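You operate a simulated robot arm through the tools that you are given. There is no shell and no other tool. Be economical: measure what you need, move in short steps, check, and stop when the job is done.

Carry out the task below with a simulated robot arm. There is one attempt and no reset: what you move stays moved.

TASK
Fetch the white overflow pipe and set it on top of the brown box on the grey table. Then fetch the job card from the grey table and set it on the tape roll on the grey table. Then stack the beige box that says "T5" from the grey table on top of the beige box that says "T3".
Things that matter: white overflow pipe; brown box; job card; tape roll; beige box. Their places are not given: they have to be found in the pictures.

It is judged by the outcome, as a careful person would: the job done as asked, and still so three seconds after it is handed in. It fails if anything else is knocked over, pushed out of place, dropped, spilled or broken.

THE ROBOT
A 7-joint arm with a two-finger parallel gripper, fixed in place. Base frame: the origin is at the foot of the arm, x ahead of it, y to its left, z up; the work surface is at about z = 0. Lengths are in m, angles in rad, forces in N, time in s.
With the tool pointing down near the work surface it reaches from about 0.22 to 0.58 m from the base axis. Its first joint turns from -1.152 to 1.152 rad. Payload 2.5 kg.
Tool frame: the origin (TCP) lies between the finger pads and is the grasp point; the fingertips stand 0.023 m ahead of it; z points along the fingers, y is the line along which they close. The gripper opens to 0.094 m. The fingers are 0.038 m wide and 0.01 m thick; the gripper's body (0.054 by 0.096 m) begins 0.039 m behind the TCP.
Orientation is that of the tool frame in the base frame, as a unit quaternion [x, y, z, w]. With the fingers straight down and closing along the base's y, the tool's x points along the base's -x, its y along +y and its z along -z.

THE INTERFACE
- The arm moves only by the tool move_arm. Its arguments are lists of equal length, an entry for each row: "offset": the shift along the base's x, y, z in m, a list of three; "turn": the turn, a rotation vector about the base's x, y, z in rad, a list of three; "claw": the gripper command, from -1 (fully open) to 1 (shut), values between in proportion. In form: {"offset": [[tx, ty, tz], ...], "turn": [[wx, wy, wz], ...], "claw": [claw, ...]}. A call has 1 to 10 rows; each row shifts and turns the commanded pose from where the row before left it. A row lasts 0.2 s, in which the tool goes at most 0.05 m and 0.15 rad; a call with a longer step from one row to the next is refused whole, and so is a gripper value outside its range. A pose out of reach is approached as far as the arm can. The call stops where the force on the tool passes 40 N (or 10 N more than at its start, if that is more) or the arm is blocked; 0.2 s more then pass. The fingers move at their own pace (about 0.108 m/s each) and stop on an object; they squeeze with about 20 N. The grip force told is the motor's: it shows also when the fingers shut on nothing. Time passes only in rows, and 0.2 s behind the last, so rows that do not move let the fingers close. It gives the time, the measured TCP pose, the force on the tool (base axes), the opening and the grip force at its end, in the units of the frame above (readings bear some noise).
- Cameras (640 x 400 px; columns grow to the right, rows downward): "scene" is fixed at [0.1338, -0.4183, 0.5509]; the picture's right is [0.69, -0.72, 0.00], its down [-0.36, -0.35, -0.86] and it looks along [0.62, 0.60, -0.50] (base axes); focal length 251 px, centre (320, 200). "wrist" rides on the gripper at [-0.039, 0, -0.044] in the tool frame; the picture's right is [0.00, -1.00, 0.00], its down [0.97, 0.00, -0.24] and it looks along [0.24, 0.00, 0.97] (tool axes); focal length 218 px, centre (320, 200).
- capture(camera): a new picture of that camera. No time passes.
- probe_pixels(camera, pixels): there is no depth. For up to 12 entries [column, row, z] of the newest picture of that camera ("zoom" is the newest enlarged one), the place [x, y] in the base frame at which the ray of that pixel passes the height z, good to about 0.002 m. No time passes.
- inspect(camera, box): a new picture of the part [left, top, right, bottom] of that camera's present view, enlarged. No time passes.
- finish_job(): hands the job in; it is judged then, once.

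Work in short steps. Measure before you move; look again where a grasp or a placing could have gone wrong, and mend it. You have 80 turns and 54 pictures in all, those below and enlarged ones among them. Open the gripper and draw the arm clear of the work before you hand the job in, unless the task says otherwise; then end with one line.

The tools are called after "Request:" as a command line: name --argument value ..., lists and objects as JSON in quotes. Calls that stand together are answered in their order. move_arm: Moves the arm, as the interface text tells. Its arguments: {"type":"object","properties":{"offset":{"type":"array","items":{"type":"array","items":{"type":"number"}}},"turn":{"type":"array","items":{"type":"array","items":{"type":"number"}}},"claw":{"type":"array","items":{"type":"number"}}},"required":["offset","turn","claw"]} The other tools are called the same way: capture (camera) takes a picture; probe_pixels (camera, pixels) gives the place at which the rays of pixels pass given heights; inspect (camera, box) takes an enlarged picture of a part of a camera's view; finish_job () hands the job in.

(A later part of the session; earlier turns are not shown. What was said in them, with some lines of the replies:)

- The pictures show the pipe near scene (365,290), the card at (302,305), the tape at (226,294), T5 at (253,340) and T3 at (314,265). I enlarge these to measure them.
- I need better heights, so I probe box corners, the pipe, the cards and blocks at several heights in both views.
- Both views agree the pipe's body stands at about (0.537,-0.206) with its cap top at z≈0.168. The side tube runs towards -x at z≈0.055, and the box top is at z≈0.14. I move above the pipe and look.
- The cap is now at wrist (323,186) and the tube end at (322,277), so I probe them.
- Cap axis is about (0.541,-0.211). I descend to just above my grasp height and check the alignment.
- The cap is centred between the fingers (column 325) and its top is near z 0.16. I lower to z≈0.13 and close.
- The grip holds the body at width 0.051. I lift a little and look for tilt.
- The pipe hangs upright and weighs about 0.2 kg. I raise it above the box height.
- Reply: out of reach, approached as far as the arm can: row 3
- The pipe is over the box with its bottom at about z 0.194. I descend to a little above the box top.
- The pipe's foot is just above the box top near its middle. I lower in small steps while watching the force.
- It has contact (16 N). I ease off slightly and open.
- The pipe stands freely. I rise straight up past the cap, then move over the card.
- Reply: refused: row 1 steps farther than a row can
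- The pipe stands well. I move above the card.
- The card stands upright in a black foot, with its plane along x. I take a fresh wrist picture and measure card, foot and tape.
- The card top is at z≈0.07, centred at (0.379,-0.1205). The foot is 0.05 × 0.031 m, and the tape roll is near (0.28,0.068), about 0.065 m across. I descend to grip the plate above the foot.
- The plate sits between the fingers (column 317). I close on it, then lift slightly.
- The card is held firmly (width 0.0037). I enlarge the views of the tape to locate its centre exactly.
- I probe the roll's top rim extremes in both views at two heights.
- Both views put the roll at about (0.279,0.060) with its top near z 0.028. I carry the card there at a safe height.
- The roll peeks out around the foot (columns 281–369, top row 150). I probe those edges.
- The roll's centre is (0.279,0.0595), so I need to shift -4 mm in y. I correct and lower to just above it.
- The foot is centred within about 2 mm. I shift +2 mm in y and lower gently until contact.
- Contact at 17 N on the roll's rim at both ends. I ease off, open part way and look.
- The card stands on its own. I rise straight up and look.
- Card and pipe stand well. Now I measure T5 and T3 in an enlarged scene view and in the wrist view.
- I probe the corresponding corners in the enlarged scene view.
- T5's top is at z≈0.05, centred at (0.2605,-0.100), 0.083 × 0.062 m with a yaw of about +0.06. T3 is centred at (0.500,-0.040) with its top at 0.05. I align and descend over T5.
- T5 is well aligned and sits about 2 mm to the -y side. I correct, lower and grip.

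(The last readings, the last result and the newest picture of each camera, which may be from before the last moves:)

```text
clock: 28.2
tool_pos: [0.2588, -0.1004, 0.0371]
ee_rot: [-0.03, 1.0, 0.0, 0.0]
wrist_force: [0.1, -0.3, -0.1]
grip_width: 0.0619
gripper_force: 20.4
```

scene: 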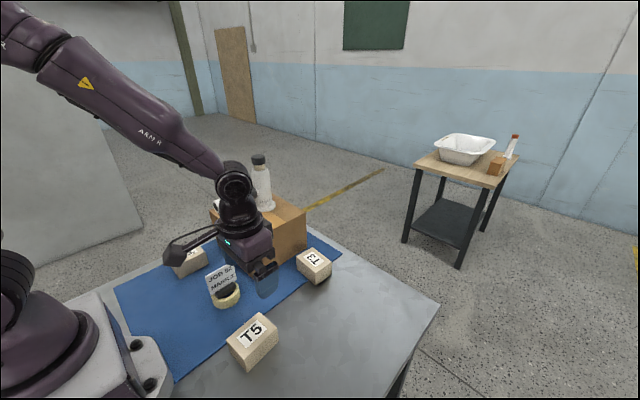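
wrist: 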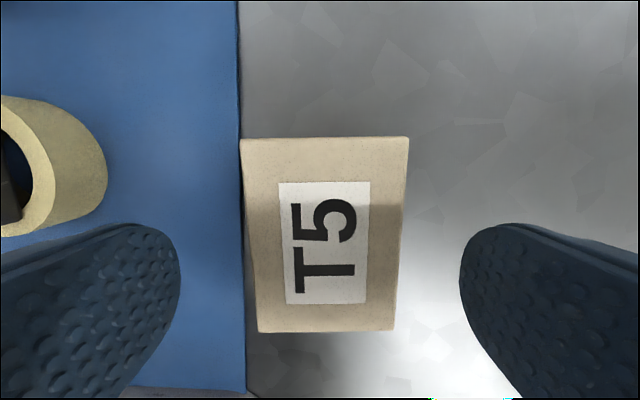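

Gripped at 0.062. I lift and check.

Request:
move_arm --offset '[[0, 0, 0.015], [0, 0, 0.035], [0, 0, 0.04], [0, 0, 0.03], [0, 0, 0]]' --turn '[[0, 0, 0], [0, 0, 0], [0, 0, -0.03], [0, 0, -0.03], [0, 0, 0]]' --claw '[1, 1, 1, 1, 1]'

Request:
capture --camera "scene"

```text
clock: 29.4
tool_pos: [0.2588, -0.0979, 0.1591]
ee_rot: [0.001, 1.0, 0.0, 0.0]
wrist_force: [1.3, -0.2, -2.5]
grip_width: 0.062
gripper_force: 19.6
```

```text
15 pictures are left
```

scene: 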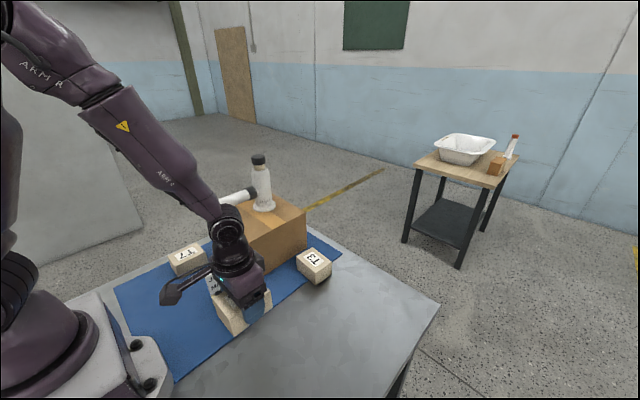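

T5 is held level. I carry it to beside T3 and look at T3 again.

Request:
move_arm --offset '[[0.04, 0, 0], [0.04, 0, 0], [0.04, 0, 0], [0.04, 0, 0], [0.04, 0, 0], [0.04, 0, 0], [0, 0, 0]]' --turn '[[0, 0, 0], [0, 0, 0], [0, 0, 0], [0, 0, 0], [0, 0, 0], [0, 0, 0], [0, 0, 0]]' --claw '[1, 1, 1, 1, 1, 1, 1]'

Request:
capture --camera "wrist"

Request:
capture --camera "scene"

```text
clock: 31.0
tool_pos: [0.5009, -0.0993, 0.1584]
ee_rot: [0.001, 1.0, 0.0, -0.001]
wrist_force: [-0.4, 0.5, -2.2]
grip_width: 0.0617
gripper_force: 19.6
```

```text
14 pictures are left
```

wrist: 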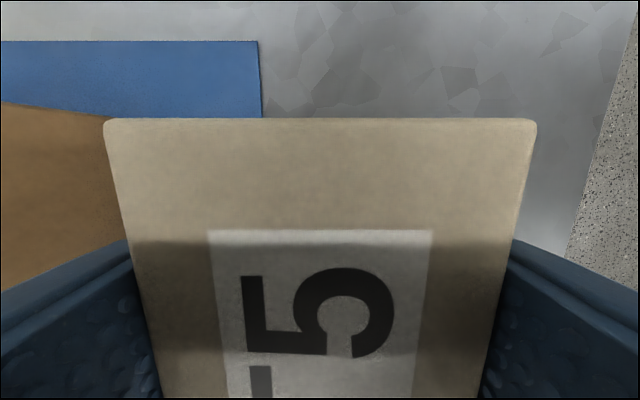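

```text
13 pictures are left
```

scene: 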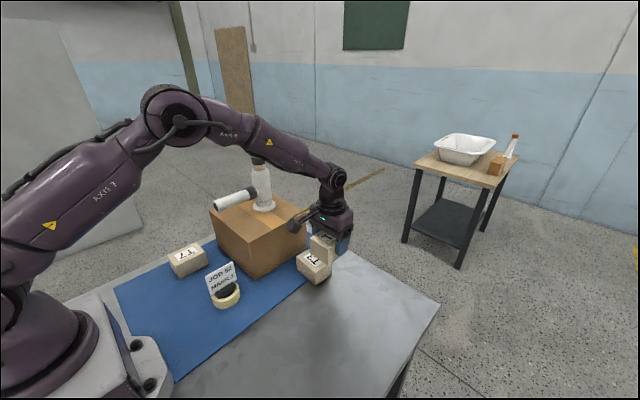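

T3 is hidden from the wrist view but unmoved in the scene. I move over its centre and lower to just above contact.

Request:
move_arm --offset '[[-0.0025, 0.03, 0], [0, 0.029, 0], [0, 0, -0.03], [0, 0, -0.03], [0, 0, 0]]' --turn '[[0, 0, 0], [0, 0, 0], [0, 0, 0], [0, 0, 0], [0, 0, 0]]' --claw '[1, 1, 1, 1, 1]'

Request:
inspect --camera "scene" --box '[260, 190, 380, 300]'

```text
clock: 32.2
tool_pos: [0.4975, -0.0414, 0.0981]
ee_rot: [0.001, 1.0, 0.0, 0.0]
wrist_force: [0.3, -0.1, -1.8]
grip_width: 0.0619
gripper_force: 19.8
```

```text
3.64 times, centred on (320, 245) of scene
```

zoom: 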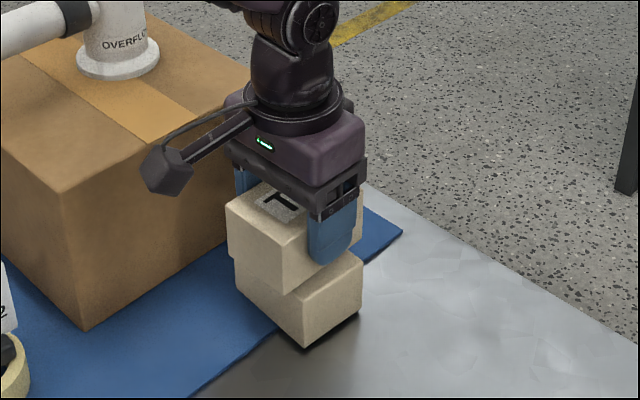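

T5 is centred above T3 with a gap of about 1 cm. I lower gently.

Request:
move_arm --offset '[[0, 0.001, -0.005], [0, 0, -0.003], [0, 0, -0.002], [0, 0, 0]]' --turn '[[0, 0, 0], [0, 0, 0], [0, 0, 0], [0, 0, 0]]' --claw '[1, 1, 1, 1]'

Request:
inspect --camera "scene" --box '[260, 190, 380, 300]'

```text
clock: 33.2
tool_pos: [0.4984, -0.0394, 0.0906]
ee_rot: [0.0, 1.0, 0.0, 0.003]
wrist_force: [-0.5, 0.7, 21.3]
grip_width: 0.0621
gripper_force: 19.8
```

```text
3.64 times, centred on (320, 245) of scene
```

zoom: 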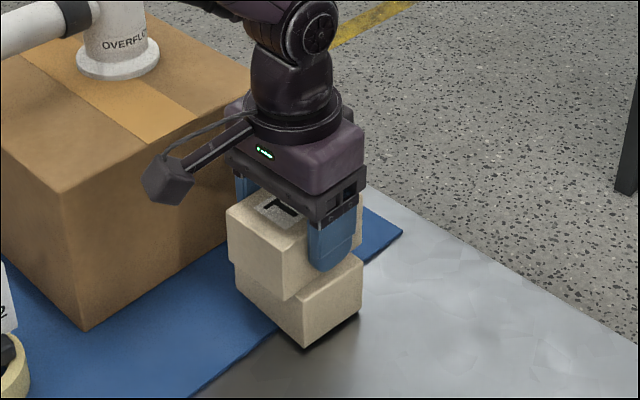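

T5 rests on T3 (21 N). I ease off, open and rise straight up.

Request:
move_arm --offset '[[0, 0, 0.002], [0, 0, 0], [0, 0, 0], [0, 0, 0], [0, 0, 0.03], [0, 0, 0.04], [0, 0, 0.05], [0, 0, 0.04], [0, 0, 0]]' --turn '[[0, 0, 0], [0, 0, 0], [0, 0, 0], [0, 0, 0], [0, 0, 0], [0, 0, 0], [0, 0, 0], [0, 0, 0], [0, 0, 0]]' --claw '[1, 0, -1, -1, -1, -1, -1, -1, -1]'

Request:
capture --camera "scene"

```text
clock: 35.2
tool_pos: [0.4968, -0.0385, 0.2517]
ee_rot: [0.0, 1.0, 0.0, 0.0]
wrist_force: [0.4, -0.1, -0.5]
grip_width: 0.0937
gripper_force: 0.0
```

```text
10 pictures are left
```

scene: 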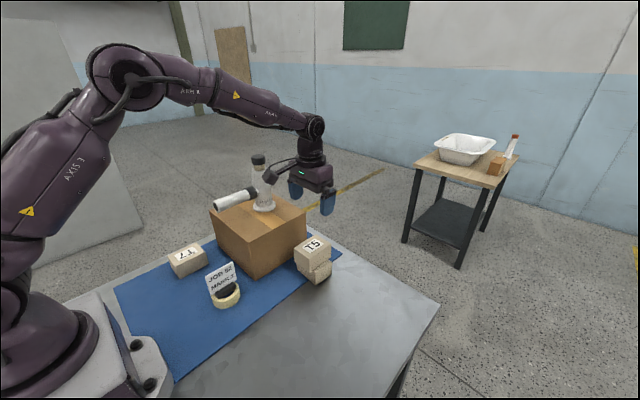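

All three are placed. I draw the arm away from the work, upwards and towards -y, and take a last look.

Request:
move_arm --offset '[[0, -0.03, 0.03], [-0.01, -0.03, 0.03], [-0.02, -0.03, 0.03], [-0.03, -0.02, 0.03], [-0.03, 0, 0.03], [0, 0, 0], [0, 0, 0]]' --turn '[[0, 0, 0], [0, 0, 0], [0, 0, 0], [0, 0, 0], [0, 0, 0], [0, 0, 0], [0, 0, 0]]' --claw '[-1, -1, -1, -1, -1, -1, -1]'

Request:
inspect --camera "scene" --box '[160, 140, 360, 320]'

Request:
capture --camera "wrist"

```text
clock: 36.8
tool_pos: [0.4064, -0.1529, 0.4027]
ee_rot: [0.001, 1.0, 0.0, 0.0]
wrist_force: [0.5, 0.5, 0.6]
grip_width: 0.0941
gripper_force: 0.0
```

```text
2.22 times, centred on (260, 230) of scene
```

zoom: 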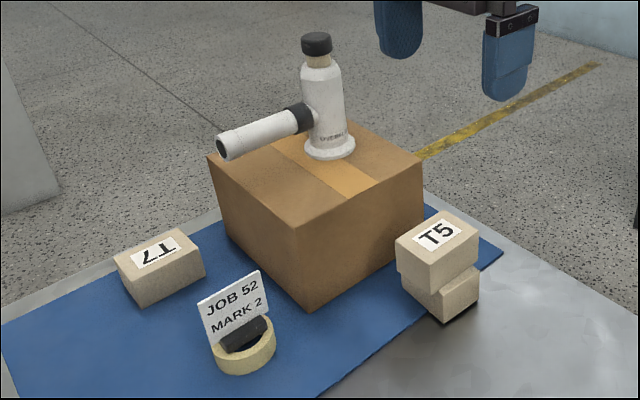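

```text
8 pictures are left
```

wrist: 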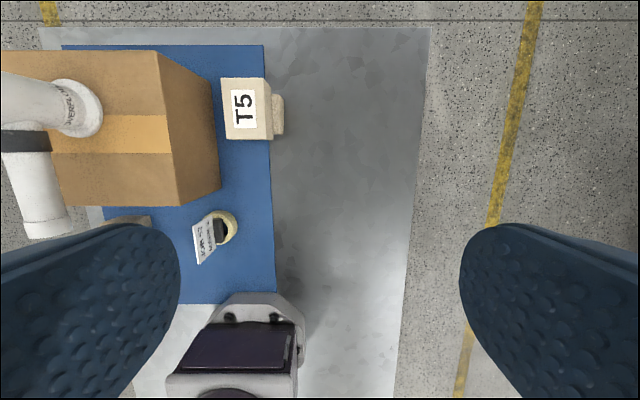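

The pipe stands on the box, the card on the tape roll and T5 on T3, with everything else undisturbed and the arm clear. I hand it in.

Request:
finish_job

```text
The job is handed in.
```

The job is done and handed in: the white overflow pipe stands on the brown box, the job card stands on the tape roll, and T5 sits on T3, with nothing else disturbed in the last pictures.
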